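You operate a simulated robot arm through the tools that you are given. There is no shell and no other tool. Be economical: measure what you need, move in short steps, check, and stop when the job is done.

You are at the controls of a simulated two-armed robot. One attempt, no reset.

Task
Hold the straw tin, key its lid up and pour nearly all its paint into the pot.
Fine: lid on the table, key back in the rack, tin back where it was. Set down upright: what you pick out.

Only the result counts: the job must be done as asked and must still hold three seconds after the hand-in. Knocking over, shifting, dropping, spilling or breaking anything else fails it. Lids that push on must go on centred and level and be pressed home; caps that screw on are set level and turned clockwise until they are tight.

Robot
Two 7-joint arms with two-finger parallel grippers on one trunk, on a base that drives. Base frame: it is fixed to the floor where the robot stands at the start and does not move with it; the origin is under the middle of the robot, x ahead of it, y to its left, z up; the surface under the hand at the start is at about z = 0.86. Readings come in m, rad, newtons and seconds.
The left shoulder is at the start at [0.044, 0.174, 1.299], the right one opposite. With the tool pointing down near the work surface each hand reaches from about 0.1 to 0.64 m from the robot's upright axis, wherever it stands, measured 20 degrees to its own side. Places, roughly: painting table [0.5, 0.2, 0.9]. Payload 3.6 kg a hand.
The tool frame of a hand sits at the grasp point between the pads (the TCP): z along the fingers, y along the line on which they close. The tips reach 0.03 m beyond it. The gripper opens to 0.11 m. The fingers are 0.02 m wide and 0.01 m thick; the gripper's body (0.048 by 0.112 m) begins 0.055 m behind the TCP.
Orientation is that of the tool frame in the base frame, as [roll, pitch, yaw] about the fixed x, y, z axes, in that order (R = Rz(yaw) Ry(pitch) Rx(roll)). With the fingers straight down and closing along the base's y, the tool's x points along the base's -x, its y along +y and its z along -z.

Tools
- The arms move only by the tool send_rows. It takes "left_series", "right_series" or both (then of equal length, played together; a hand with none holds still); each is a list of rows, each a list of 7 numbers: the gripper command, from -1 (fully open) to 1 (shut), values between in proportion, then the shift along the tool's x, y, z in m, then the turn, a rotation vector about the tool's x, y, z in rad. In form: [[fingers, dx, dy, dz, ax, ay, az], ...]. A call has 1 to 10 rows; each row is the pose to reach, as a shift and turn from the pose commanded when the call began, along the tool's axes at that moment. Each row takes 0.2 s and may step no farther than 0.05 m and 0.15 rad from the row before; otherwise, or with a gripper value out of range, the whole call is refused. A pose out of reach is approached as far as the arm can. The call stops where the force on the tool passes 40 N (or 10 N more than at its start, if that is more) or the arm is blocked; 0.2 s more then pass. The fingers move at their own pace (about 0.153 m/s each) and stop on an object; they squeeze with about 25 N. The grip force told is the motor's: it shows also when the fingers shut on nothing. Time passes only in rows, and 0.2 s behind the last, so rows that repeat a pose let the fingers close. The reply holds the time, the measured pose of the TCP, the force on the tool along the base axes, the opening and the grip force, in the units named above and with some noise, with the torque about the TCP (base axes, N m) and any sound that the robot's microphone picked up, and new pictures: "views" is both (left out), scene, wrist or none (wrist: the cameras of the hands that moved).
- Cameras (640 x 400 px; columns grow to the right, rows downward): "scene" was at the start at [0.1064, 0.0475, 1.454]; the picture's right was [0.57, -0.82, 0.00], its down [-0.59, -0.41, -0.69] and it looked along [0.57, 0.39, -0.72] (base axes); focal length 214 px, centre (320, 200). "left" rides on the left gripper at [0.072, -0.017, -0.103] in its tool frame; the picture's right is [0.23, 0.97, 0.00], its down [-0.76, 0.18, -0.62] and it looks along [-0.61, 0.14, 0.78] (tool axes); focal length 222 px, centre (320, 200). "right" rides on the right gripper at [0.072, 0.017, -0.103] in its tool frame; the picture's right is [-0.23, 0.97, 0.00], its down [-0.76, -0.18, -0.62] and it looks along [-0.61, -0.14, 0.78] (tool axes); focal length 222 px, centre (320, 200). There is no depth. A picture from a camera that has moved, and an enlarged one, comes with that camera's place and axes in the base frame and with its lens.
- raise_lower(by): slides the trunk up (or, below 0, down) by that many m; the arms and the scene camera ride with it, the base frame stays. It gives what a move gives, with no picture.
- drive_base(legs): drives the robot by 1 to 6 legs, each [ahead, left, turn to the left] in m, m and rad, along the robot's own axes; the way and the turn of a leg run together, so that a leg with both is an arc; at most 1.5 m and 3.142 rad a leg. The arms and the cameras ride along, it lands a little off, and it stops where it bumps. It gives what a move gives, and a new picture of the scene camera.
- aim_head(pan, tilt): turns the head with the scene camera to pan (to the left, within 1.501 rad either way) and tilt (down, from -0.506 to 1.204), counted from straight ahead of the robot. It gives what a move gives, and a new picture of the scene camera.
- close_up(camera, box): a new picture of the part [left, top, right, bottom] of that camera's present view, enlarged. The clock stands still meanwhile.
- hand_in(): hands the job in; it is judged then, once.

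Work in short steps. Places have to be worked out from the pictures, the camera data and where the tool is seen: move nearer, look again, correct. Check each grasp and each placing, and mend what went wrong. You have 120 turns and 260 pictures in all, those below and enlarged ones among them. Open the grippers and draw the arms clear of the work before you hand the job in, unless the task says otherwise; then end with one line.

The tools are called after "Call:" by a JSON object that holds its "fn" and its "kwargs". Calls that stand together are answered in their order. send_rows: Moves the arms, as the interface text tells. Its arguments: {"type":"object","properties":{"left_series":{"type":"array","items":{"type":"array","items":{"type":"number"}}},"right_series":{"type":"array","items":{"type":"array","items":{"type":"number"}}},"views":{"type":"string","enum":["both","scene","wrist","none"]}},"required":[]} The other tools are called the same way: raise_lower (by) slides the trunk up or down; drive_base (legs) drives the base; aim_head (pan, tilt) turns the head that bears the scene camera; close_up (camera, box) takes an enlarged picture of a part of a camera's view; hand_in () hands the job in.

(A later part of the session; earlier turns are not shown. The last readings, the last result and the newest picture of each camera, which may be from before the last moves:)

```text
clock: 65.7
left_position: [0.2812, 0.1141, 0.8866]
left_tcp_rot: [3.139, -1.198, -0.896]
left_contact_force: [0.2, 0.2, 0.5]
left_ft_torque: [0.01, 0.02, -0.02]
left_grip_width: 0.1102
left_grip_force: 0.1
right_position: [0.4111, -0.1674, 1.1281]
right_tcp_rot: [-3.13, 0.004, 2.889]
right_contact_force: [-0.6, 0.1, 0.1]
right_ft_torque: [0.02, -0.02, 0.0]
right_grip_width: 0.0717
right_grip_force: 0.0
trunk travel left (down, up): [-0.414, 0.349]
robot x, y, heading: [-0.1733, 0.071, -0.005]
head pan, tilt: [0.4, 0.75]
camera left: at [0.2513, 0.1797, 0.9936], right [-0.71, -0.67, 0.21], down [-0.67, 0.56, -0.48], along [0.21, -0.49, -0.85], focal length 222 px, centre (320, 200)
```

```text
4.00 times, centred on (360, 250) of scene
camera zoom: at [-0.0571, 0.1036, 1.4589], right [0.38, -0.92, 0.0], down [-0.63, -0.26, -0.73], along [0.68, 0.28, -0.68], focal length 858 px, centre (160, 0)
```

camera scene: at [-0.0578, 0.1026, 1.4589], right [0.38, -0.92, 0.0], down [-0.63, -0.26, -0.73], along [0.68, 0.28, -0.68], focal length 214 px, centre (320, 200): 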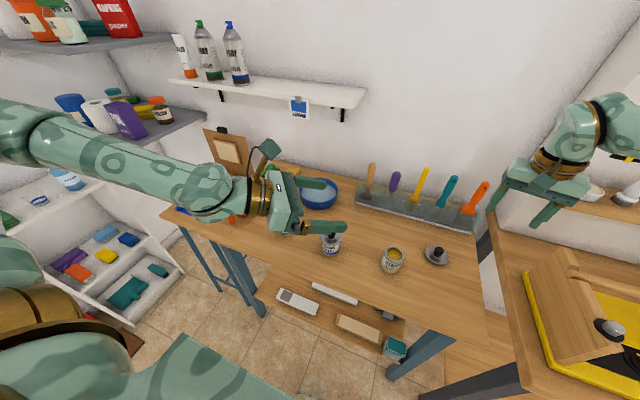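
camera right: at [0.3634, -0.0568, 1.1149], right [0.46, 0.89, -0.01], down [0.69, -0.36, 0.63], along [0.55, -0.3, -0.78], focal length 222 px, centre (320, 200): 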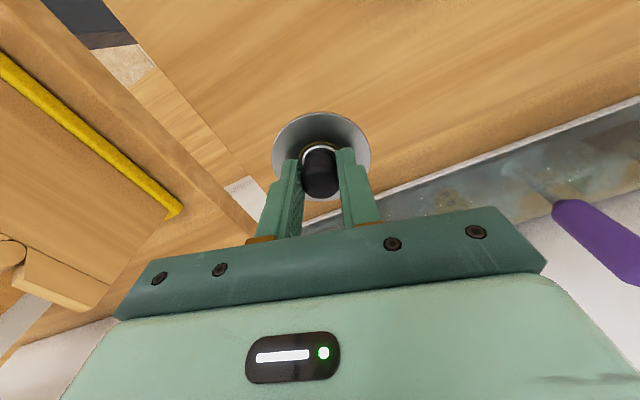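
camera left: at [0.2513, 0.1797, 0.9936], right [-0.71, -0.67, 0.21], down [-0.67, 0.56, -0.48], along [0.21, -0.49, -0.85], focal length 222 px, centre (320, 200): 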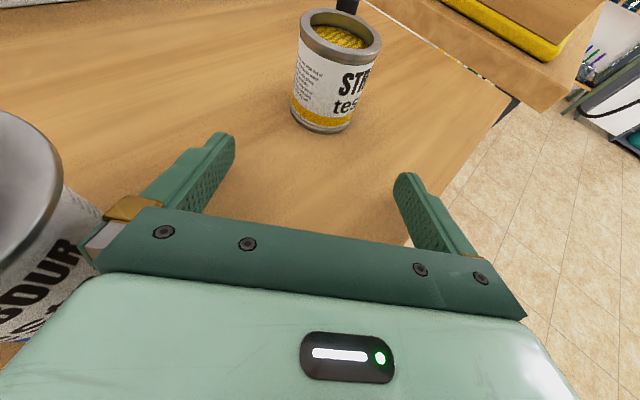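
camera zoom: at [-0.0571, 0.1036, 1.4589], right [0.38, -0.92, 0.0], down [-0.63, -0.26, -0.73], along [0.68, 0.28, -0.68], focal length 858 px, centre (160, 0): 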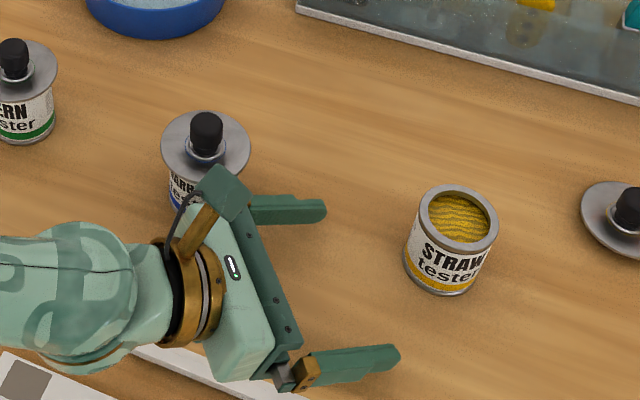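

Same approach as before, now with the tin open. I advance under control and close on the body.

Call:
{"fn": "send_rows", "kwargs": {"left_series": [[-1, 0.012, 0, 0.03, 0, 0, 0], [-1, 0.024, -0.0005, 0.06, 0, 0, 0], [-1, 0.036, -0.001, 0.092, 0, 0, 0], [-1, 0.036, -0.001, 0.092, 0, 0, 0]], "views": "wrist"}}

Call:
{"fn": "close_up", "kwargs": {"camera": "left", "box": [180, 40, 460, 220]}}

```text
clock: 66.7
left_position: [0.3443, 0.0368, 0.8901]
left_tcp_rot: [3.141, -1.202, -0.898]
left_contact_force: [-0.5, -0.2, -0.4]
left_ft_torque: [-0.01, 0.0, 0.03]
left_grip_width: 0.11
left_grip_force: 0.0
right_position: [0.4105, -0.1663, 1.1288]
right_tcp_rot: [-3.128, 0.004, 2.887]
right_contact_force: [-1.1, 0.0, 0.7]
right_ft_torque: [0.01, -0.04, 0.01]
right_grip_width: 0.0713
right_grip_force: 0.1
trunk travel left (down, up): [-0.414, 0.349]
robot x, y, heading: [-0.175, 0.0675, -0.006]
head pan, tilt: [0.4, 0.75]
camera left: at [0.3158, 0.1026, 0.9959], right [-0.71, -0.67, 0.21], down [-0.67, 0.56, -0.48], along [0.21, -0.49, -0.85], focal length 222 px, centre (320, 200)
```

left: 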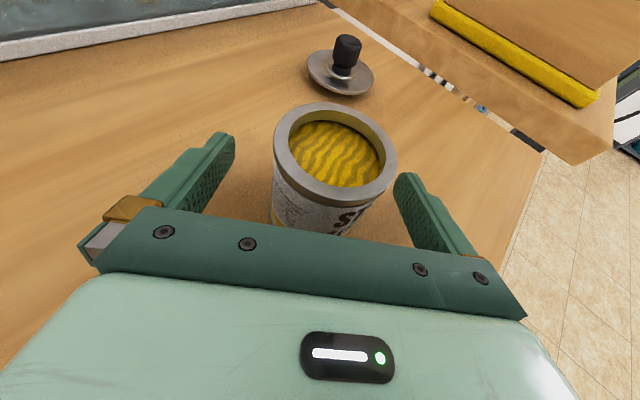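

```text
2.22 times, centred on (320, 130) of left
camera zoom: at [0.3158, 0.1026, 0.9959], right [-0.71, -0.67, 0.21], down [-0.67, 0.56, -0.48], along [0.21, -0.49, -0.85], focal length 494 px, centre (320, 356)
```

zoom: 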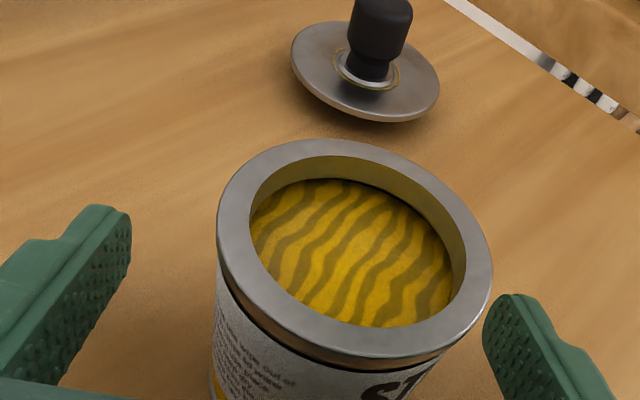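

Well aligned (within ~1 mm). I close on the tin.

Call:
{"fn": "send_rows", "kwargs": {"left_series": [[-1, 0, -0.001, 0, 0, 0, 0], [0.2, 0, -0.001, 0, 0, 0, 0], [1, 0, -0.001, 0, 0, 0, 0], [1, 0, -0.001, 0, 0, 0, 0], [1, 0, -0.001, 0, 0, 0, 0]], "views": "none"}}

Call:
{"fn": "close_up", "kwargs": {"camera": "left", "box": [180, 40, 460, 220]}}

Call:
{"fn": "close_up", "kwargs": {"camera": "scene", "box": [200, 160, 320, 260]}}

```text
clock: 67.9
left_position: [0.3471, 0.0365, 0.8894]
left_tcp_rot: [3.142, -1.199, -0.897]
left_contact_force: [0.6, -0.5, 0.4]
left_ft_torque: [0.08, 0.02, -0.04]
left_grip_width: 0.0522
left_grip_force: 25.3
right_position: [0.4104, -0.1684, 1.1272]
right_tcp_rot: [-3.131, 0.003, 2.886]
right_contact_force: [-0.6, 0.6, 0.2]
right_ft_torque: [0.0, -0.03, -0.01]
right_grip_width: 0.0714
right_grip_force: 0.1
trunk travel left (down, up): [-0.414, 0.349]
robot x, y, heading: [-0.1755, 0.0699, -0.006]
head pan, tilt: [0.4, 0.75]
```

```text
2.22 times, centred on (320, 130) of left
camera zoom: at [0.3167, 0.1034, 0.9953], right [-0.71, -0.67, 0.21], down [-0.67, 0.56, -0.48], along [0.21, -0.49, -0.85], focal length 494 px, centre (320, 356)
```

zoom: 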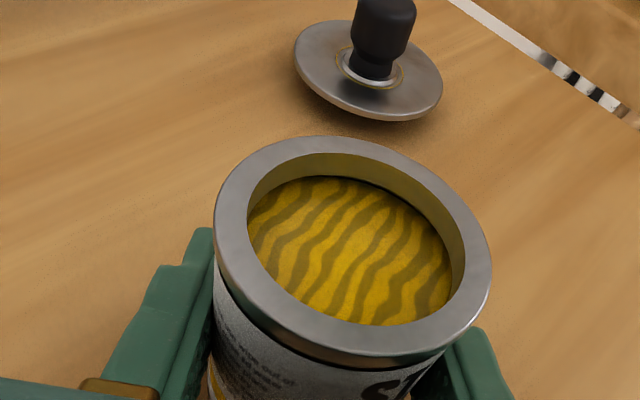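

```text
4.00 times, centred on (260, 210) of scene
camera zoom: at [-0.057, 0.1032, 1.4588], right [0.38, -0.92, 0.0], down [-0.63, -0.26, -0.73], along [0.68, 0.28, -0.68], focal length 858 px, centre (560, 160)
```

zoom: 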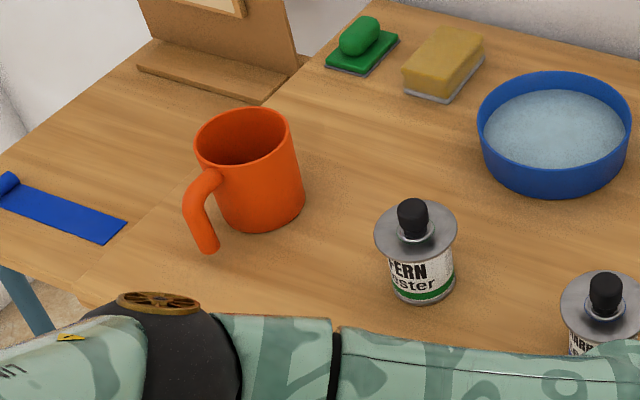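

Held. The mug is at about (0.372, 0.597) with its rim near z 0.945. I lift the tin straight up smoothly.

Call:
{"fn": "send_rows", "kwargs": {"left_series": [[1, 0.01, 0, -0.004, 0, 0, 0], [1, 0.03, 0, -0.0117, 0, 0, 0], [1, 0.055, 0, -0.0214, 0, 0, 0], [1, 0.08, 0, -0.0312, 0, 0, 0], [1, 0.105, 0, -0.0409, 0, 0, 0], [1, 0.13, 0, -0.0506, 0, 0, 0], [1, 0.15, 0, -0.0584, 0, 0, 0], [1, 0.168, 0, -0.0654, 0, 0, 0], [1, 0.177, 0, -0.069, 0, 0, 0]], "views": "both"}}

```text
clock: 69.9
left_position: [0.3445, 0.0369, 1.0792]
left_tcp_rot: [3.139, -1.199, -0.894]
left_contact_force: [-0.3, 1.2, -1.1]
left_ft_torque: [0.04, 0.0, -0.02]
left_grip_width: 0.0523
left_grip_force: 24.9
right_position: [0.4102, -0.1674, 1.1272]
right_tcp_rot: [-3.128, 0.005, 2.886]
right_contact_force: [0.0, 0.8, -0.8]
right_ft_torque: [-0.01, -0.01, -0.01]
right_grip_width: 0.0714
right_grip_force: 0.0
trunk travel left (down, up): [-0.414, 0.349]
robot x, y, heading: [-0.1716, 0.0693, -0.006]
head pan, tilt: [0.4, 0.75]
camera scene: at [-0.0568, 0.1032, 1.4588], right [0.38, -0.92, 0.0], down [-0.63, -0.26, -0.73], along [0.68, 0.28, -0.68], focal length 214 px, centre (320, 200)
camera left: at [0.3154, 0.1038, 1.1851], right [-0.71, -0.67, 0.21], down [-0.67, 0.56, -0.48], along [0.21, -0.49, -0.85], focal length 222 px, centre (320, 200)
```

scene: 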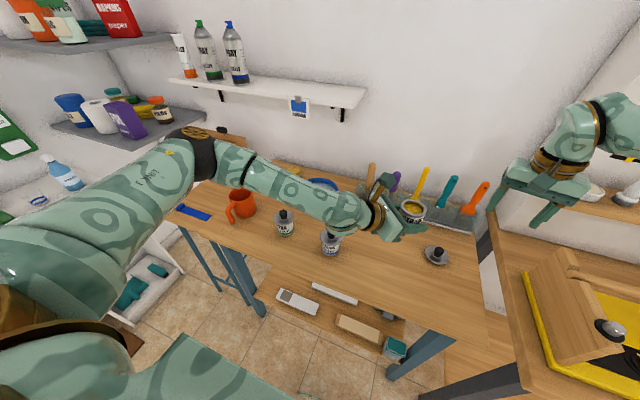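
left: 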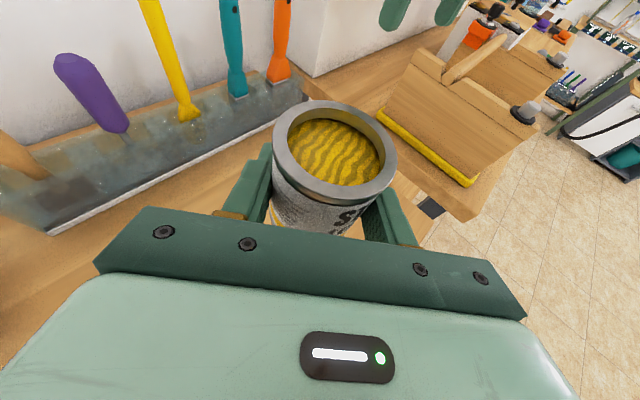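

I retract the right hand a bit, then drive 12 cm forward so the left arm can reach over the mug.

Call:
{"fn": "send_rows", "kwargs": {"right_series": [[-0.3, 0.04, 0, -0.03, 0, 0, 0], [-0.3, 0.08, 0, -0.06, 0, 0, 0], [-0.3, 0.12, 0, -0.09, 0, 0, 0]], "views": "none"}}

Call:
{"fn": "drive_base", "kwargs": {"legs": [[0.12, 0, 0]]}}

```text
clock: 70.7
left_position: [0.3432, 0.0379, 1.0795]
left_tcp_rot: [-3.14, -1.201, -0.899]
left_contact_force: [-1.5, 0.4, 0.1]
left_ft_torque: [0.0, -0.01, 0.01]
left_grip_width: 0.0521
left_grip_force: 24.7
right_position: [0.2928, -0.1361, 1.2187]
right_tcp_rot: [-3.13, 0.003, 2.886]
right_contact_force: [0.8, -0.9, 0.0]
right_ft_torque: [-0.02, -0.03, -0.01]
right_grip_width: 0.0716
right_grip_force: 0.1
trunk travel left (down, up): [-0.414, 0.349]
robot x, y, heading: [-0.1721, 0.0716, -0.006]
head pan, tilt: [0.4, 0.75]
```

```text
clock: 72.0
left_position: [0.4633, 0.0377, 1.0771]
left_tcp_rot: [3.137, -1.2, -0.895]
left_contact_force: [0.6, 0.4, -1.4]
left_ft_torque: [-0.03, -0.02, -0.02]
left_grip_width: 0.0522
left_grip_force: 25.3
right_position: [0.4143, -0.1378, 1.2172]
right_tcp_rot: [-3.128, 0.003, 2.889]
right_contact_force: [0.2, 0.2, 0.3]
right_ft_torque: [0.03, 0.02, 0.01]
right_grip_width: 0.0714
right_grip_force: 0.0
trunk travel left (down, up): [-0.414, 0.349]
robot x, y, heading: [-0.0581, 0.0706, -0.009]
head pan, tilt: [0.4, 0.75]
camera scene: at [0.0627, 0.1027, 1.4587], right [0.38, -0.92, 0.0], down [-0.63, -0.26, -0.73], along [0.67, 0.28, -0.68], focal length 214 px, centre (320, 200)
```

scene: 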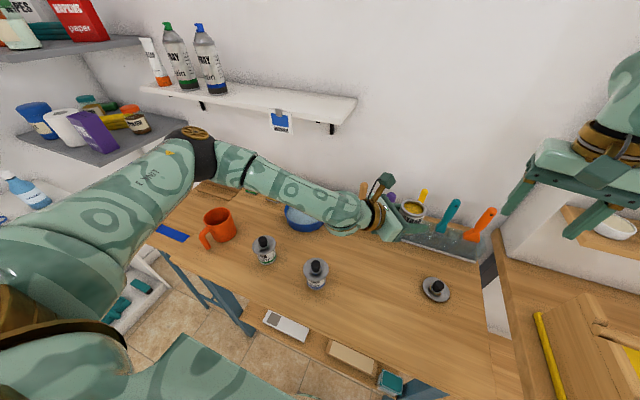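

I carry the tin left, level, to just short of the mug, keeping it at z ≈1.09, then look.

Call:
{"fn": "send_rows", "kwargs": {"left_series": [[1, -0.0132, -0.0245, -0.0373, 0, 0, 0], [1, -0.0263, -0.049, -0.0747, 0, 0, 0], [1, -0.0395, -0.0736, -0.112, 0, 0, 0], [1, -0.0526, -0.098, -0.1494, 0, 0, 0], [1, -0.0658, -0.1226, -0.1867, 0, 0, 0], [1, -0.079, -0.147, -0.224, 0, 0, 0], [1, -0.0921, -0.1717, -0.2614, 0, 0, 0], [1, -0.1053, -0.196, -0.2987, 0, 0, 0], [1, -0.1184, -0.2208, -0.336, 0, 0, 0], [1, -0.1316, -0.2453, -0.3734, 0, 0, 0]], "views": "wrist"}}

Call:
{"fn": "aim_head", "kwargs": {"pan": 0.85, "tilt": 0.8}}

```text
clock: 74.2
left_position: [0.4085, 0.5005, 1.0898]
left_tcp_rot: [3.138, -1.202, -0.894]
left_contact_force: [-0.1, -0.1, -1.1]
left_ft_torque: [0.01, 0.02, -0.03]
left_grip_width: 0.0522
left_grip_force: 24.7
right_position: [0.4144, -0.1348, 1.2167]
right_tcp_rot: [-3.128, 0.004, 2.888]
right_contact_force: [-0.5, 0.2, -0.2]
right_ft_torque: [0.0, 0.01, -0.04]
right_grip_width: 0.0715
right_grip_force: 0.0
trunk travel left (down, up): [-0.414, 0.349]
robot x, y, heading: [-0.0576, 0.0668, -0.002]
head pan, tilt: [0.4, 0.75]
camera left: at [0.3801, 0.5669, 1.1956], right [-0.71, -0.67, 0.21], down [-0.67, 0.56, -0.48], along [0.21, -0.49, -0.85], focal length 222 px, centre (320, 200)
```

left: 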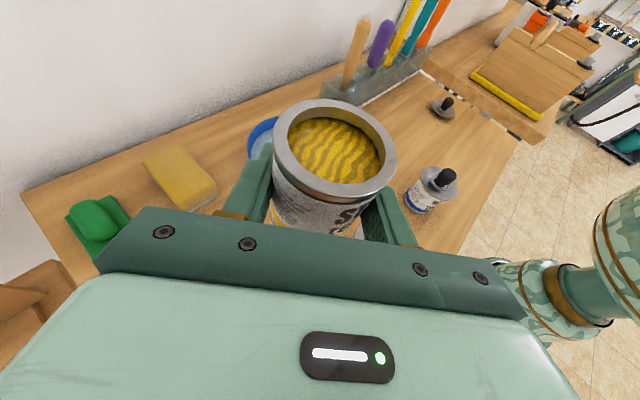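

```text
clock: 75.1
left_position: [0.4094, 0.4992, 1.0892]
left_tcp_rot: [3.138, -1.2, -0.894]
left_contact_force: [0.3, -0.7, -1.6]
left_ft_torque: [0.0, -0.02, 0.01]
left_grip_width: 0.0517
left_grip_force: 25.5
right_position: [0.4134, -0.1364, 1.2185]
right_tcp_rot: [-3.13, 0.003, 2.888]
right_contact_force: [-0.9, 0.6, -0.5]
right_ft_torque: [-0.01, 0.0, 0.02]
right_grip_width: 0.0719
right_grip_force: 0.0
trunk travel left (down, up): [-0.414, 0.349]
robot x, y, heading: [-0.0592, 0.0682, -0.003]
head pan, tilt: [0.85, 0.799]
camera scene: at [0.0386, 0.1316, 1.4548], right [0.75, -0.66, 0.0], down [-0.48, -0.54, -0.7], along [0.46, 0.52, -0.72], focal length 214 px, centre (320, 200)
```

scene: 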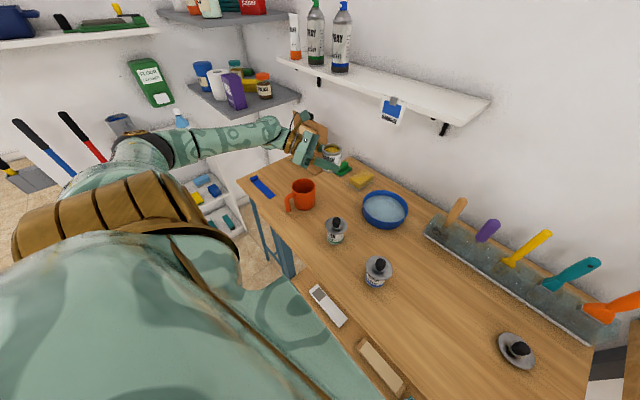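

Zoom to measure the mug from this new viewpoint.

Call:
{"fn": "close_up", "kwargs": {"camera": "scene", "box": [270, 130, 370, 220]}}

```text
4.44 times, centred on (320, 175) of scene
camera zoom: at [0.0386, 0.1316, 1.4548], right [0.75, -0.66, 0.0], down [-0.48, -0.54, -0.7], along [0.46, 0.52, -0.72], focal length 953 px, centre (320, 311)
```

zoom: 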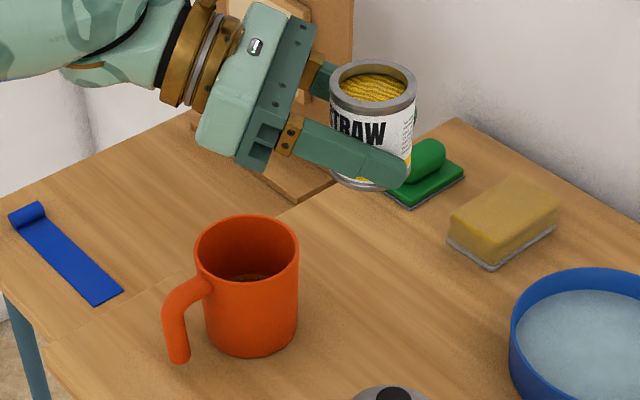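

Calibration check on the held tin agrees. Mug: centre ≈(0.365, 0.589), rim z ≈0.947, radius 0.04. I position the tin for pouring, still upright, offset so the lip will come over the mug.

Call:
{"fn": "send_rows", "kwargs": {"left_series": [[1, -0.02, -0.0137, -0.013, 0, 0, 0], [1, -0.04, -0.0274, -0.026, 0, 0, 0], [1, -0.06, -0.041, -0.039, 0, 0, 0], [1, -0.08, -0.055, -0.052, 0, 0, 0], [1, -0.1, -0.0686, -0.0653, 0, 0, 0], [1, -0.1, -0.0686, -0.0653, 0, 0, 0]], "views": "none"}}

Call:
{"fn": "close_up", "kwargs": {"camera": "scene", "box": [260, 120, 360, 220]}}

```text
clock: 76.5
left_position: [0.4016, 0.6173, 1.022]
left_tcp_rot: [3.14, -1.201, -0.895]
left_contact_force: [-0.8, 1.4, -1.1]
left_ft_torque: [-0.02, 0.0, 0.03]
left_grip_width: 0.0519
left_grip_force: 25.2
right_position: [0.4135, -0.1362, 1.2178]
right_tcp_rot: [-3.129, 0.003, 2.888]
right_contact_force: [0.2, -0.2, 0.1]
right_ft_torque: [0.03, 0.0, 0.01]
right_grip_width: 0.0715
right_grip_force: 0.1
trunk travel left (down, up): [-0.414, 0.349]
robot x, y, heading: [-0.0567, 0.0709, -0.0]
head pan, tilt: [0.85, 0.799]
```

```text
4.00 times, centred on (310, 170) of scene
camera zoom: at [0.0381, 0.1313, 1.4549], right [0.75, -0.66, 0.0], down [-0.48, -0.54, -0.7], along [0.46, 0.52, -0.72], focal length 858 px, centre (360, 320)
```

zoom: 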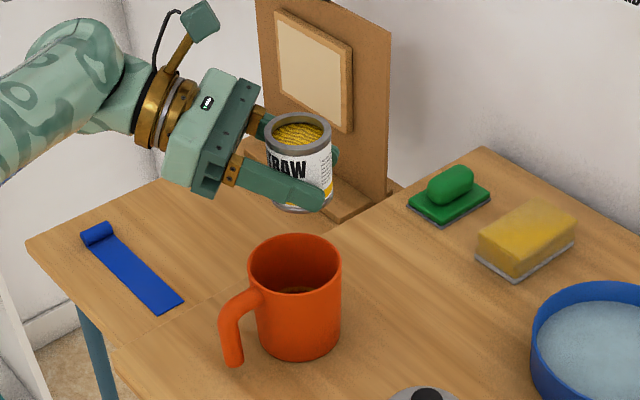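

I begin tilting towards the mug, first to about 22° to confirm direction and reach.

Call:
{"fn": "send_rows", "kwargs": {"left_series": [[1, -0.006, 0, 0.0024, 0.047, 0, 0.121], [1, -0.012, 0, 0.0048, 0.094, 0, 0.242], [1, -0.0186, 0, 0.0073, 0.14, 0, 0.36], [1, -0.0186, 0, 0.0073, 0.14, 0, 0.36]], "views": "wrist"}}

Call:
{"fn": "close_up", "kwargs": {"camera": "scene", "box": [260, 120, 360, 220]}}

```text
clock: 77.5
left_position: [0.3994, 0.6191, 1.0028]
left_tcp_rot: [-2.298, -1.04, -1.667]
left_contact_force: [1.6, -0.5, -0.8]
left_ft_torque: [0.01, -0.01, -0.01]
left_grip_width: 0.0518
left_grip_force: 25.1
right_position: [0.4145, -0.1359, 1.2174]
right_tcp_rot: [-3.129, 0.003, 2.888]
right_contact_force: [0.8, 0.3, -0.3]
right_ft_torque: [0.01, 0.0, -0.01]
right_grip_width: 0.0715
right_grip_force: 0.1
trunk travel left (down, up): [-0.414, 0.349]
robot x, y, heading: [-0.0548, 0.0688, -0.006]
head pan, tilt: [0.85, 0.799]
camera left: at [0.3389, 0.6591, 1.107], right [-0.72, -0.68, -0.17], down [-0.52, 0.68, -0.52], along [0.47, -0.28, -0.84], focal length 222 px, centre (320, 200)
```

left: 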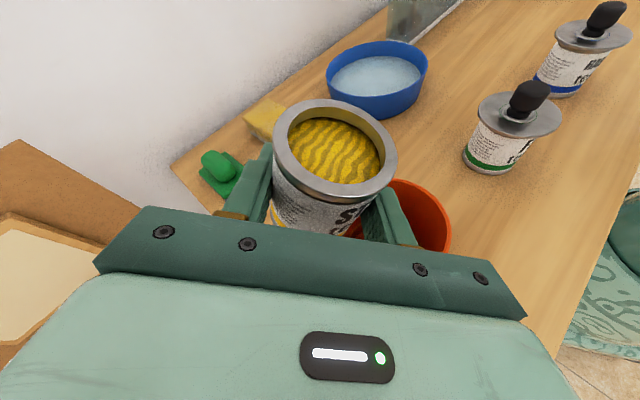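

```text
4.00 times, centred on (310, 170) of scene
camera zoom: at [0.0386, 0.1315, 1.4548], right [0.75, -0.66, 0.0], down [-0.48, -0.54, -0.7], along [0.46, 0.52, -0.72], focal length 858 px, centre (360, 320)
```

zoom: 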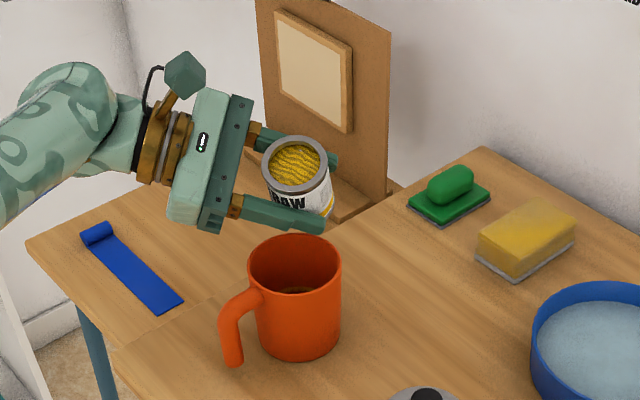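

Direction is right and the lip is over the mug, slightly short of its centre. I tilt on slowly to about 65°.

Call:
{"fn": "send_rows", "kwargs": {"left_series": [[1, 0, -0.001, 0, 0.045, 0, 0.1165], [1, 0, -0.002, 0, 0.091, 0, 0.233], [1, -0.001, -0.003, 0, 0.136, 0, 0.3495], [1, -0.001, -0.003, 0, 0.1815, 0, 0.466], [1, -0.001, -0.003, 0, 0.227, 0, 0.5825], [1, -0.001, -0.003, 0, 0.272, 0, 0.699], [1, -0.001, -0.003, 0, 0.272, 0, 0.699]], "views": "wrist"}}

Call:
{"fn": "close_up", "kwargs": {"camera": "scene", "box": [260, 120, 360, 220]}}

```text
clock: 79.1
left_position: [0.4021, 0.6211, 1.0019]
left_tcp_rot: [-1.738, -0.401, -2.062]
left_contact_force: [1.1, 0.4, -0.1]
left_ft_torque: [0.0, 0.01, 0.01]
left_grip_width: 0.0515
left_grip_force: 24.9
right_position: [0.4125, -0.1366, 1.2185]
right_tcp_rot: [-3.129, 0.004, 2.887]
right_contact_force: [0.4, 0.1, 0.7]
right_ft_torque: [0.0, -0.01, 0.01]
right_grip_width: 0.0714
right_grip_force: 0.1
trunk travel left (down, up): [-0.414, 0.349]
robot x, y, heading: [-0.0514, 0.0679, -0.006]
head pan, tilt: [0.85, 0.799]
camera left: at [0.291, 0.6214, 1.0628], right [-0.42, -0.44, -0.79], down [-0.25, 0.9, -0.36], along [0.87, 0.05, -0.48], focal length 222 px, centre (320, 200)
```

left: 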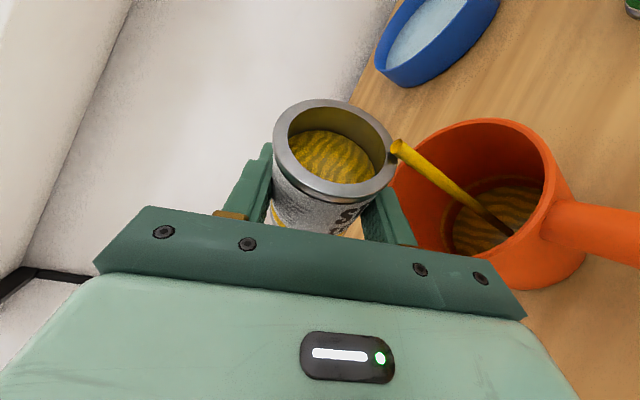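

```text
4.00 times, centred on (310, 170) of scene
camera zoom: at [0.0385, 0.1316, 1.4548], right [0.75, -0.66, 0.0], down [-0.48, -0.54, -0.7], along [0.46, 0.52, -0.72], focal length 858 px, centre (360, 320)
```

zoom: 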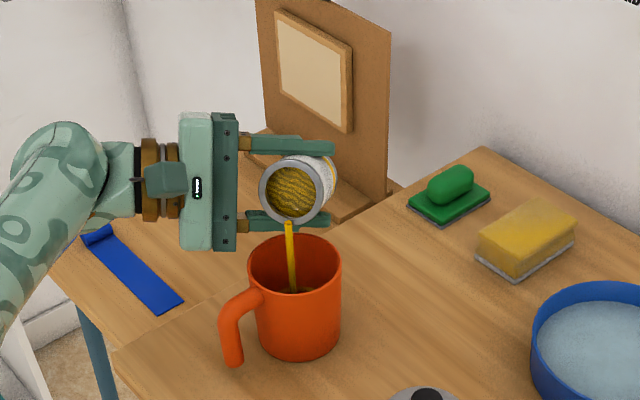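

The paint is streaming cleanly into the mug. I tilt gradually to 100° and hold to let it run.

Call:
{"fn": "send_rows", "kwargs": {"left_series": [[1, 0.002, -0.001, -0.001, 0.045, 0, 0.1145], [1, 0.004, -0.002, -0.0015, 0.089, 0, 0.229], [1, 0.006, -0.003, -0.002, 0.1335, 0, 0.3435], [1, 0.0075, -0.004, -0.003, 0.178, 0, 0.458], [1, 0.0082, -0.0047, -0.0032, 0.222, 0, 0.57], [1, 0.0082, -0.0047, -0.0032, 0.222, 0, 0.57], [1, 0.0082, -0.0047, -0.0032, 0.222, 0, 0.57], [1, 0.0082, -0.0047, -0.0032, 0.222, 0, 0.57], [1, 0.0082, -0.0047, -0.0032, 0.222, 0, 0.57], [1, 0.0082, -0.0047, -0.0032, 0.222, 0, 0.57]], "views": "wrist"}}

Call:
{"fn": "close_up", "kwargs": {"camera": "scene", "box": [260, 120, 360, 220]}}

```text
clock: 81.3
left_position: [0.3984, 0.6162, 1.0113]
left_tcp_rot: [-1.505, 0.164, -2.09]
left_contact_force: [0.3, 1.1, -0.8]
left_ft_torque: [-0.02, 0.0, 0.0]
left_grip_width: 0.0517
left_grip_force: 24.9
right_position: [0.4135, -0.1366, 1.2181]
right_tcp_rot: [-3.128, 0.005, 2.888]
right_contact_force: [1.0, -1.1, -0.3]
right_ft_torque: [-0.02, 0.0, 0.01]
right_grip_width: 0.0715
right_grip_force: 0.1
trunk travel left (down, up): [-0.414, 0.349]
robot x, y, heading: [-0.054, 0.0669, -0.003]
head pan, tilt: [0.85, 0.799]
camera left: at [0.2727, 0.6057, 1.0099], right [0.02, -0.09, -1.0], down [-0.14, 0.99, -0.09], along [0.99, 0.14, 0.01], focal length 222 px, centre (320, 200)
```

left: 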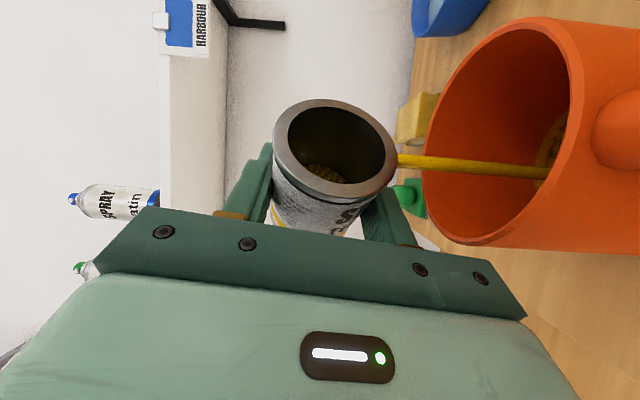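

```text
4.00 times, centred on (310, 170) of scene
camera zoom: at [0.0385, 0.1314, 1.4548], right [0.75, -0.66, 0.0], down [-0.48, -0.54, -0.7], along [0.46, 0.52, -0.72], focal length 858 px, centre (360, 320)
```

zoom: 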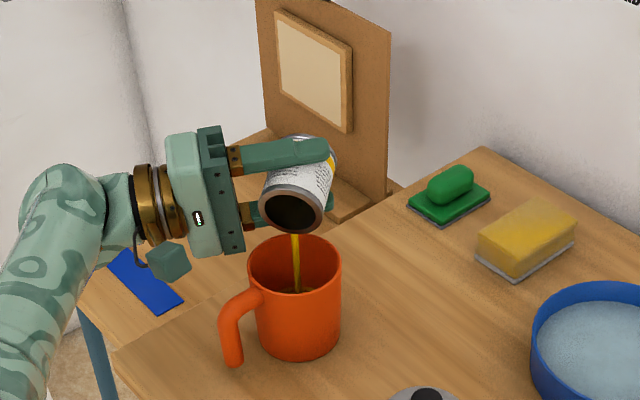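

Only a thin stream remains. I tilt to about 125° while raising a little so the hand's camera clears the mug handle, and hold to drain.

Call:
{"fn": "send_rows", "kwargs": {"left_series": [[1, 0.0, 0, 0, 0, 0, 0], [1, 0.0, 0, 0, 0, 0, 0], [1, 0.0027, -0.0094, -0.001, 0.04, 0, 0.102], [1, 0.0054, -0.0188, -0.002, 0.079, 0, 0.203], [1, 0.0081, -0.0282, -0.003, 0.119, 0, 0.305], [1, 0.0108, -0.0376, -0.0042, 0.158, 0, 0.406], [1, 0.0108, -0.0376, -0.0042, 0.158, 0, 0.406], [1, 0.0108, -0.0376, -0.0042, 0.158, 0, 0.406], [1, 0.0108, -0.0376, -0.0042, 0.158, 0, 0.406], [1, 0.0108, -0.0376, -0.0042, 0.158, 0, 0.406]], "views": "wrist"}}

Call:
{"fn": "close_up", "kwargs": {"camera": "scene", "box": [260, 120, 360, 220]}}

```text
clock: 83.5
left_position: [0.3835, 0.6041, 1.0461]
left_tcp_rot: [-1.321, 0.566, -2.022]
left_contact_force: [0.3, 0.3, -0.8]
left_ft_torque: [0.0, -0.03, -0.01]
left_grip_width: 0.052
left_grip_force: 24.6
right_position: [0.4144, -0.1369, 1.2171]
right_tcp_rot: [-3.131, 0.004, 2.89]
right_contact_force: [-0.6, 0.1, 1.2]
right_ft_torque: [0.0, 0.02, 0.0]
right_grip_width: 0.0716
right_grip_force: 0.1
trunk travel left (down, up): [-0.414, 0.349]
robot x, y, heading: [-0.0556, 0.0703, -0.008]
head pan, tilt: [0.85, 0.799]
camera left: at [0.2665, 0.6007, 0.9998], right [0.35, 0.18, -0.92], down [-0.15, 0.98, 0.13], along [0.92, 0.09, 0.37], focal length 222 px, centre (320, 200)
```

left: 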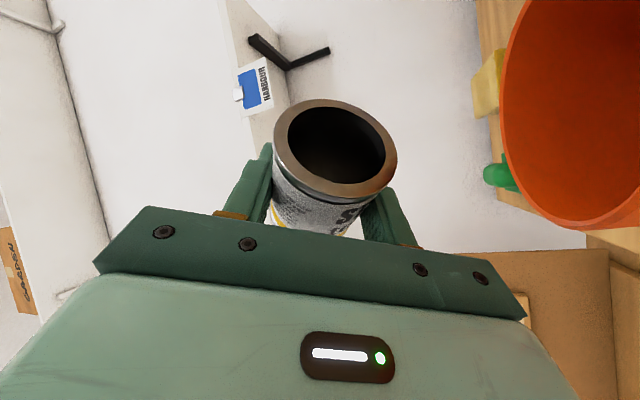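

```text
4.00 times, centred on (310, 170) of scene
camera zoom: at [0.0385, 0.1314, 1.4548], right [0.75, -0.66, 0.0], down [-0.48, -0.54, -0.7], along [0.46, 0.52, -0.72], focal length 858 px, centre (360, 320)
```

zoom: 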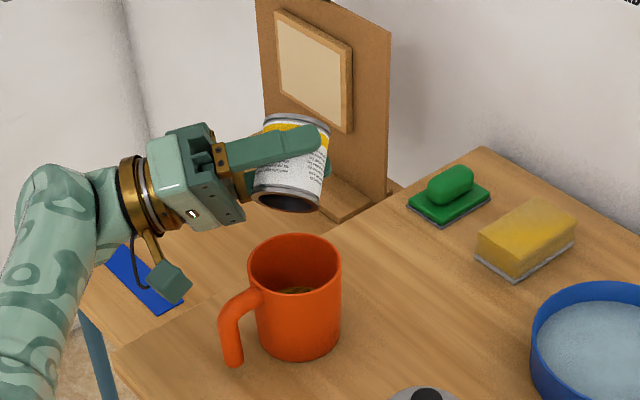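

The stream has stopped; I check the inside of the tin and the mug.

Call:
{"fn": "close_up", "kwargs": {"camera": "left", "box": [250, 80, 420, 220]}}

Call:
{"fn": "close_up", "kwargs": {"camera": "scene", "box": [310, 165, 350, 195]}}

```text
2.86 times, centred on (335, 150) of left
camera zoom: at [0.2665, 0.6007, 0.9998], right [0.35, 0.18, -0.92], down [-0.15, 0.98, 0.13], along [0.92, 0.09, 0.37], focal length 635 px, centre (277, 343)
```

zoom: 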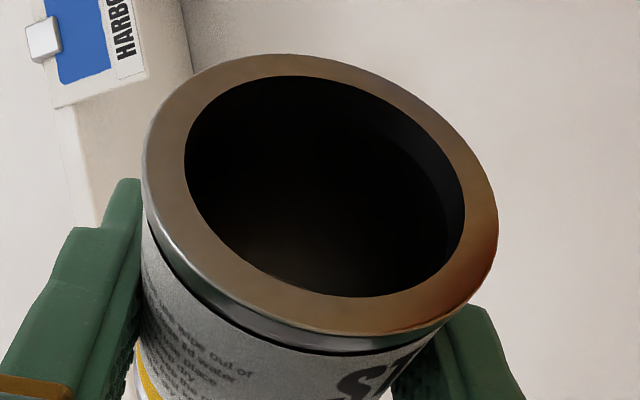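

```text
13.33 times, centred on (330, 180) of scene
camera zoom: at [0.0385, 0.1314, 1.4548], right [0.75, -0.66, 0.0], down [-0.48, -0.54, -0.7], along [0.46, 0.52, -0.72], focal length 2860 px, centre (187, 467)
```

zoom: 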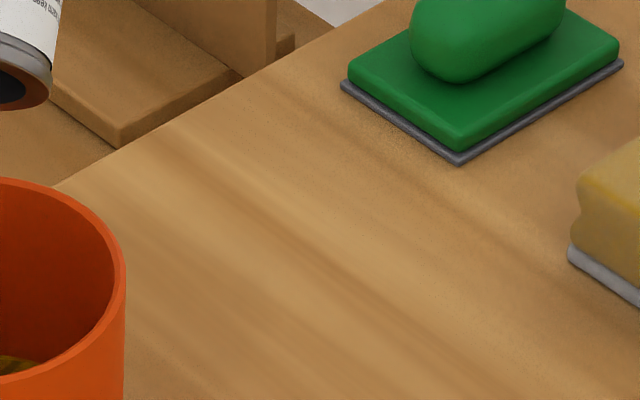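

The tin is empty. I turn it back upright over the mug in two calls.

Call:
{"fn": "send_rows", "kwargs": {"left_series": [[1, 0, 0, 0, -0.0526, 0, -0.135], [1, 0, 0, 0, -0.1053, 0, -0.27], [1, 0, 0, 0, -0.158, 0, -0.405], [1, 0, 0, 0, -0.2106, 0, -0.54], [1, 0, 0, 0, -0.263, 0, -0.675], [1, 0, 0, 0, -0.316, 0, -0.81], [1, 0, 0, 0, -0.3686, 0, -0.945], [1, 0, 0, 0, -0.421, 0, -1.08], [1, 0, 0, 0, -0.474, 0, -1.216], [1, 0, 0, 0, -0.5266, 0, -1.352]], "views": "none"}}

Call:
{"fn": "send_rows", "kwargs": {"left_series": [[1, 0, 0, 0, -0.0526, 0, -0.135], [1, 0, 0, 0, -0.1053, 0, -0.27], [1, 0, 0, 0, -0.158, 0, -0.405], [1, 0, 0, 0, -0.2106, 0, -0.54], [1, 0, 0, 0, -0.2658, 0, -0.6825], [1, 0, 0, 0, -0.2658, 0, -0.6825]], "views": "wrist"}}

Call:
{"fn": "close_up", "kwargs": {"camera": "scene", "box": [250, 110, 370, 220]}}

```text
clock: 85.7
left_position: [0.3827, 0.6045, 1.0444]
left_tcp_rot: [-1.956, -0.768, -1.938]
left_contact_force: [0.5, 0.1, 0.1]
left_ft_torque: [0.01, 0.02, -0.03]
left_grip_width: 0.0516
left_grip_force: 25.2
right_position: [0.4126, -0.1363, 1.2172]
right_tcp_rot: [-3.131, 0.002, 2.888]
right_contact_force: [0.2, 0.3, 0.2]
right_ft_torque: [0.0, -0.01, 0.03]
right_grip_width: 0.0715
right_grip_force: 0.0
trunk travel left (down, up): [-0.414, 0.349]
robot x, y, heading: [-0.0545, 0.0724, -0.007]
head pan, tilt: [0.85, 0.799]
```

```text
refused: row 5 steps farther than a row can; nothing moved
```

```text
3.64 times, centred on (310, 165) of scene
camera zoom: at [0.0385, 0.1315, 1.4548], right [0.75, -0.66, 0.0], down [-0.48, -0.54, -0.7], along [0.46, 0.52, -0.72], focal length 780 px, centre (356, 327)
```

zoom: 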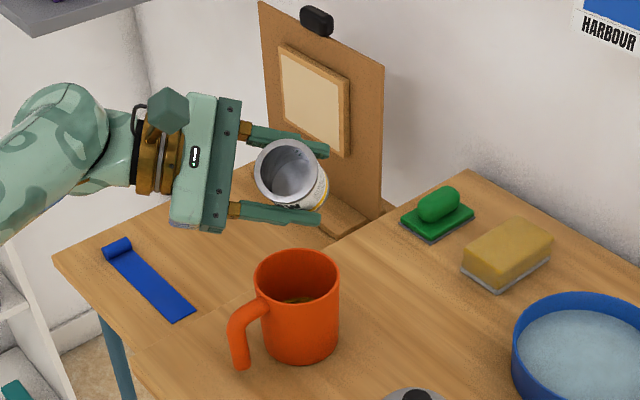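

The tin is clean inside. I complete the righting turn with slightly smaller steps.

Call:
{"fn": "send_rows", "kwargs": {"left_series": [[1, 0, 0, 0, -0.0526, 0, -0.135], [1, 0, 0, 0, -0.1053, 0, -0.27], [1, 0, 0, 0, -0.158, 0, -0.405], [1, 0, 0, 0, -0.2106, 0, -0.54], [1, 0, 0, 0, -0.263, 0, -0.675], [1, 0, 0, 0, -0.2658, 0, -0.6825]], "views": "wrist"}}

```text
clock: 87.1
left_position: [0.3835, 0.6051, 1.0455]
left_tcp_rot: [3.136, -1.201, -0.891]
left_contact_force: [1.1, 0.5, -0.8]
left_ft_torque: [0.01, 0.01, -0.01]
left_grip_width: 0.0518
left_grip_force: 24.7
right_position: [0.4131, -0.1362, 1.2177]
right_tcp_rot: [-3.129, 0.003, 2.888]
right_contact_force: [-0.1, -0.9, 0.1]
right_ft_torque: [-0.04, 0.02, 0.0]
right_grip_width: 0.0715
right_grip_force: 0.1
trunk travel left (down, up): [-0.414, 0.349]
robot x, y, heading: [-0.0573, 0.0714, -0.006]
head pan, tilt: [0.85, 0.799]
camera left: at [0.3546, 0.6722, 1.1515], right [-0.71, -0.67, 0.21], down [-0.67, 0.56, -0.48], along [0.21, -0.49, -0.85], focal length 222 px, centre (320, 200)
```

left: 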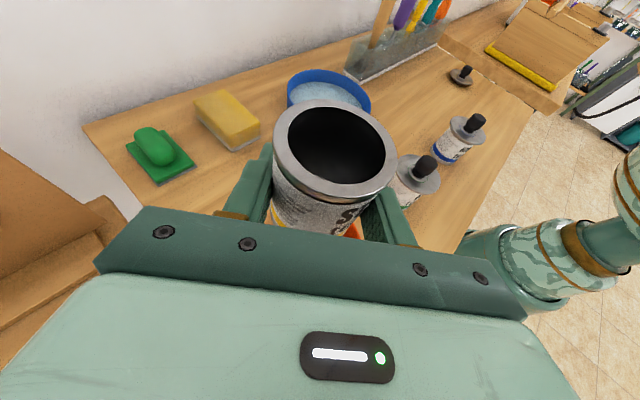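

Upright again. I carry the tin back over its place, staying high.

Call:
{"fn": "send_rows", "kwargs": {"left_series": [[1, 0.0176, 0.02447, 0.0371, 0, 0, 0], [1, 0.0352, 0.04894, 0.0742, 0, 0, 0], [1, 0.0528, 0.0734, 0.1113, 0, 0, 0], [1, 0.0704, 0.0979, 0.1484, 0, 0, 0], [1, 0.088, 0.12235, 0.1855, 0, 0, 0], [1, 0.1056, 0.1468, 0.2226, 0, 0, 0], [1, 0.1232, 0.1713, 0.2597, 0, 0, 0], [1, 0.1408, 0.1958, 0.2968, 0, 0, 0], [1, 0.1584, 0.2202, 0.3339, 0, 0, 0], [1, 0.176, 0.2447, 0.371, 0, 0, 0]], "views": "none"}}

Call:
{"fn": "send_rows", "kwargs": {"left_series": [[1, 0.0176, 0.02447, 0.0371, 0, 0, 0], [1, 0.0352, 0.0489, 0.0743, 0, 0, 0], [1, 0.0352, 0.0489, 0.0743, 0, 0, 0]], "views": "none"}}

Call:
{"fn": "drive_base", "kwargs": {"legs": [[-0.118, 0, 0]]}}

Call:
{"fn": "aim_head", "kwargs": {"pan": 0.4, "tilt": 0.75}}

```text
clock: 89.3
left_position: [0.4501, 0.1319, 1.0748]
left_tcp_rot: [-3.141, -1.196, -0.894]
left_contact_force: [0.6, -0.9, -0.1]
left_ft_torque: [0.0, -0.02, -0.01]
left_grip_width: 0.0516
left_grip_force: 25.4
right_position: [0.4146, -0.1363, 1.2168]
right_tcp_rot: [-3.13, 0.002, 2.887]
right_contact_force: [0.1, -0.3, 0.2]
right_ft_torque: [0.02, -0.03, -0.02]
right_grip_width: 0.0716
right_grip_force: 0.1
trunk travel left (down, up): [-0.414, 0.349]
robot x, y, heading: [-0.0555, 0.0719, -0.004]
head pan, tilt: [0.85, 0.799]
```

```text
clock: 90.1
left_position: [0.4639, 0.0404, 1.0814]
left_tcp_rot: [-3.142, -1.199, -0.895]
left_contact_force: [0.1, 0.2, 0.2]
left_ft_torque: [-0.05, 0.01, -0.02]
left_grip_width: 0.0515
left_grip_force: 24.8
right_position: [0.4135, -0.1356, 1.217]
right_tcp_rot: [-3.129, 0.002, 2.889]
right_contact_force: [0.9, -0.2, 0.0]
right_ft_torque: [-0.04, -0.01, -0.04]
right_grip_width: 0.0713
right_grip_force: 0.0
trunk travel left (down, up): [-0.414, 0.349]
robot x, y, heading: [-0.0575, 0.0685, -0.006]
head pan, tilt: [0.85, 0.799]
```

```text
clock: 91.3
left_position: [0.3466, 0.0404, 1.0821]
left_tcp_rot: [-3.14, -1.2, -0.897]
left_contact_force: [0.2, 0.3, 0.2]
left_ft_torque: [0.01, 0.04, 0.02]
left_grip_width: 0.0515
left_grip_force: 24.9
right_position: [0.2962, -0.135, 1.2175]
right_tcp_rot: [-3.128, 0.003, 2.89]
right_contact_force: [-0.8, -0.2, 0.1]
right_ft_torque: [-0.03, -0.05, 0.0]
right_grip_width: 0.0714
right_grip_force: 0.0
trunk travel left (down, up): [-0.414, 0.349]
robot x, y, heading: [-0.1729, 0.071, -0.001]
head pan, tilt: [0.85, 0.799]
camera scene: at [-0.079, 0.1316, 1.4549], right [0.75, -0.66, 0.0], down [-0.47, -0.54, -0.7], along [0.46, 0.52, -0.72], focal length 214 px, centre (320, 200)
```

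scene: 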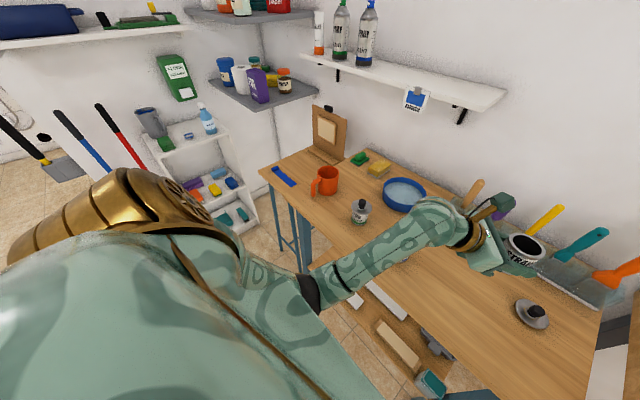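

```text
clock: 92.2
left_position: [0.3483, 0.0423, 1.0812]
left_tcp_rot: [-3.141, -1.198, -0.893]
left_contact_force: [0.6, 0.2, -1.2]
left_ft_torque: [0.01, -0.02, 0.0]
left_grip_width: 0.0515
left_grip_force: 25.2
right_position: [0.2989, -0.1353, 1.2173]
right_tcp_rot: [-3.13, 0.003, 2.891]
right_contact_force: [-0.3, -0.2, -0.1]
right_ft_torque: [-0.03, 0.0, 0.0]
right_grip_width: 0.0714
right_grip_force: 0.0
trunk travel left (down, up): [-0.414, 0.349]
robot x, y, heading: [-0.1713, 0.0717, -0.003]
head pan, tilt: [0.4, 0.75]
camera scene: at [-0.0548, 0.1033, 1.4588], right [0.39, -0.92, 0.0], down [-0.63, -0.26, -0.73], along [0.67, 0.28, -0.68], focal length 214 px, centre (320, 200)
```

scene: 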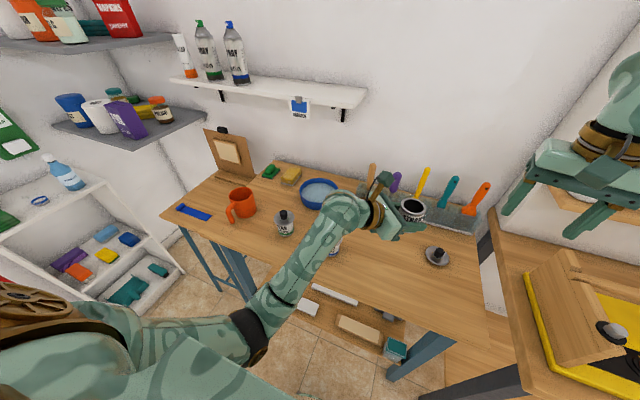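

The arm's elbow now hangs lower than before, so I lower the tin in stages, checking clearances. First stage to z ≈0.95.

Call:
{"fn": "send_rows", "kwargs": {"left_series": [[1, -0.03, 0.0044, 0.0123, 0, 0, 0], [1, -0.06, 0.0044, 0.0246, 0, 0, 0], [1, -0.09, 0.0044, 0.037, 0, 0, 0], [1, -0.12, 0.0044, 0.0493, 0, 0, 0], [1, -0.12, 0.0044, 0.0493, 0, 0, 0]], "views": "both"}}

Call:
{"fn": "close_up", "kwargs": {"camera": "scene", "box": [230, 190, 450, 350]}}

```text
clock: 93.4
left_position: [0.3462, 0.0388, 0.9507]
left_tcp_rot: [3.14, -1.199, -0.894]
left_contact_force: [-0.5, 0.3, 0.4]
left_ft_torque: [0.02, 0.02, 0.0]
left_grip_width: 0.0514
left_grip_force: 25.5
right_position: [0.297, -0.1353, 1.2182]
right_tcp_rot: [-3.129, 0.004, 2.892]
right_contact_force: [0.3, 0.3, -0.3]
right_ft_torque: [0.03, 0.01, 0.01]
right_grip_width: 0.0716
right_grip_force: 0.2
trunk travel left (down, up): [-0.414, 0.349]
robot x, y, heading: [-0.1706, 0.0671, -0.002]
head pan, tilt: [0.4, 0.75]
camera scene: at [-0.055, 0.1032, 1.4589], right [0.39, -0.92, 0.0], down [-0.63, -0.26, -0.73], along [0.67, 0.28, -0.68], focal length 214 px, centre (320, 200)
camera left: at [0.3168, 0.1041, 1.0573], right [-0.71, -0.67, 0.21], down [-0.67, 0.56, -0.48], along [0.21, -0.49, -0.85], focal length 222 px, centre (320, 200)
```

scene: 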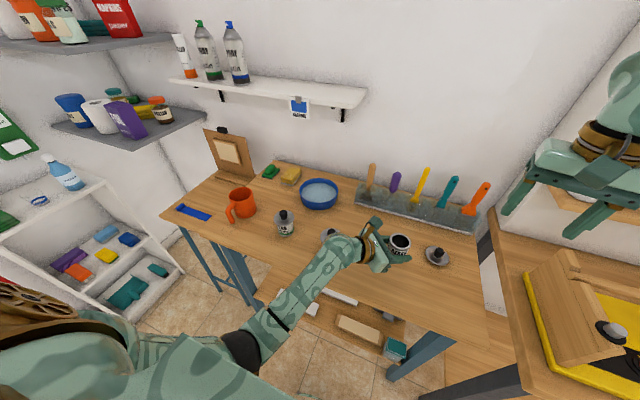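
left: 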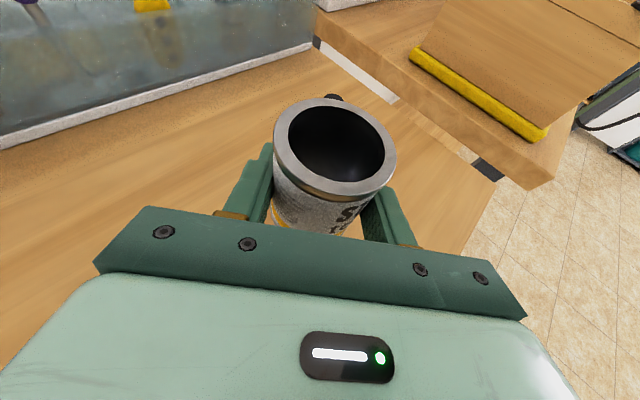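

```text
2.50 times, centred on (340, 270) of scene
camera zoom: at [-0.055, 0.1032, 1.4589], right [0.39, -0.92, 0.0], down [-0.63, -0.26, -0.73], along [0.67, 0.28, -0.68], focal length 536 px, centre (270, 25)
```

zoom: 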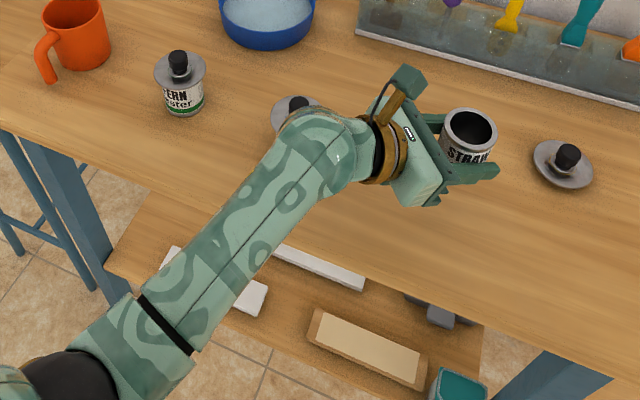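

Clearances look fine. I lower further to just above the table, then touch down gently.

Call:
{"fn": "send_rows", "kwargs": {"left_series": [[1, -0.019, -0.001, 0.0073, 0, 0, 0], [1, -0.037, -0.0015, 0.0145, 0, 0, 0], [1, -0.047, -0.0015, 0.0182, 0, 0, 0], [1, -0.052, -0.0015, 0.0202, 0, 0, 0], [1, -0.052, -0.0015, 0.0202, 0, 0, 0]], "views": "none"}}

Call:
{"fn": "close_up", "kwargs": {"camera": "scene", "box": [290, 200, 450, 310]}}

```text
clock: 94.6
left_position: [0.3478, 0.04, 0.8959]
left_tcp_rot: [-3.14, -1.199, -0.895]
left_contact_force: [-0.2, -0.1, -0.5]
left_ft_torque: [-0.04, 0.01, -0.01]
left_grip_width: 0.0516
left_grip_force: 25.1
right_position: [0.2976, -0.1367, 1.2185]
right_tcp_rot: [-3.13, 0.003, 2.891]
right_contact_force: [0.8, 0.0, 0.6]
right_ft_torque: [0.01, 0.01, -0.01]
right_grip_width: 0.0713
right_grip_force: 0.2
trunk travel left (down, up): [-0.414, 0.349]
robot x, y, heading: [-0.1727, 0.0719, -0.005]
head pan, tilt: [0.4, 0.75]
```

```text
3.64 times, centred on (370, 255) of scene
camera zoom: at [-0.0549, 0.1032, 1.4588], right [0.39, -0.92, 0.0], down [-0.63, -0.26, -0.73], along [0.67, 0.28, -0.68], focal length 780 px, centre (138, 0)
```

zoom: 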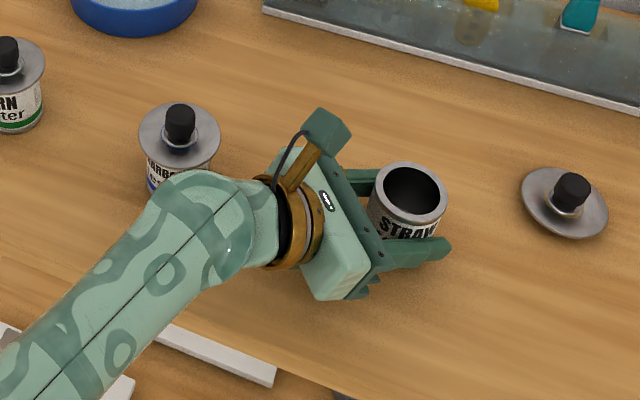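

I shift back 2 mm to the recorded spot and lower in 2 mm steps.

Call:
{"fn": "send_rows", "kwargs": {"left_series": [[1, -0.0015, 0.002, 0.002, 0, 0, 0], [1, -0.0035, 0.002, 0.0028, 0, 0, 0], [1, -0.005, 0.002, 0.0034, 0, 0, 0], [1, -0.0062, 0.002, 0.0038, 0, 0, 0]], "views": "none"}}

```text
clock: 95.6
left_position: [0.3463, 0.0354, 0.8898]
left_tcp_rot: [-3.141, -1.202, -0.896]
left_contact_force: [0.1, -0.2, 1.4]
left_ft_torque: [0.01, 0.02, 0.0]
left_grip_width: 0.0514
left_grip_force: 25.4
right_position: [0.2969, -0.1355, 1.2169]
right_tcp_rot: [-3.128, 0.003, 2.891]
right_contact_force: [-0.1, 1.1, -0.4]
right_ft_torque: [-0.01, -0.02, 0.01]
right_grip_width: 0.0714
right_grip_force: 0.1
trunk travel left (down, up): [-0.414, 0.349]
robot x, y, heading: [-0.1749, 0.073, -0.005]
head pan, tilt: [0.4, 0.75]
```

Slight contact; one more millimetre to be sure it's seated.

Call:
{"fn": "send_rows", "kwargs": {"left_series": [[1, -0.001, 0, 0.0004, 0, 0, 0], [1, -0.0015, 0, 0.0006, 0, 0, 0]], "views": "none"}}

Call:
{"fn": "close_up", "kwargs": {"camera": "scene", "box": [350, 215, 450, 290]}}

```text
clock: 96.2
left_position: [0.3461, 0.0359, 0.8888]
left_tcp_rot: [-3.136, -1.204, -0.899]
left_contact_force: [-1.8, 1.4, 13.9]
left_ft_torque: [0.25, 0.31, -0.02]
left_grip_width: 0.0517
left_grip_force: 25.2
right_position: [0.2953, -0.1354, 1.2191]
right_tcp_rot: [-3.128, 0.004, 2.89]
right_contact_force: [-0.3, 0.9, 0.1]
right_ft_torque: [0.01, 0.03, 0.0]
right_grip_width: 0.0714
right_grip_force: 0.0
trunk travel left (down, up): [-0.414, 0.349]
robot x, y, heading: [-0.1749, 0.0675, -0.007]
head pan, tilt: [0.4, 0.75]
```

```text
5.33 times, centred on (400, 252) of scene
camera zoom: at [-0.0565, 0.1036, 1.4591], right [0.39, -0.92, 0.0], down [-0.63, -0.26, -0.73], along [0.68, 0.28, -0.68], focal length 1144 px, centre (-107, -80)
```

zoom: 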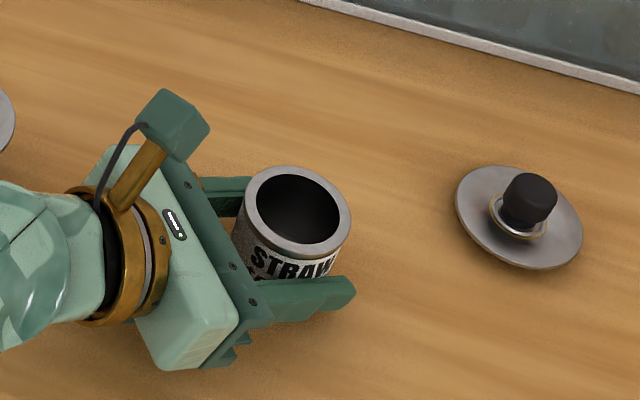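

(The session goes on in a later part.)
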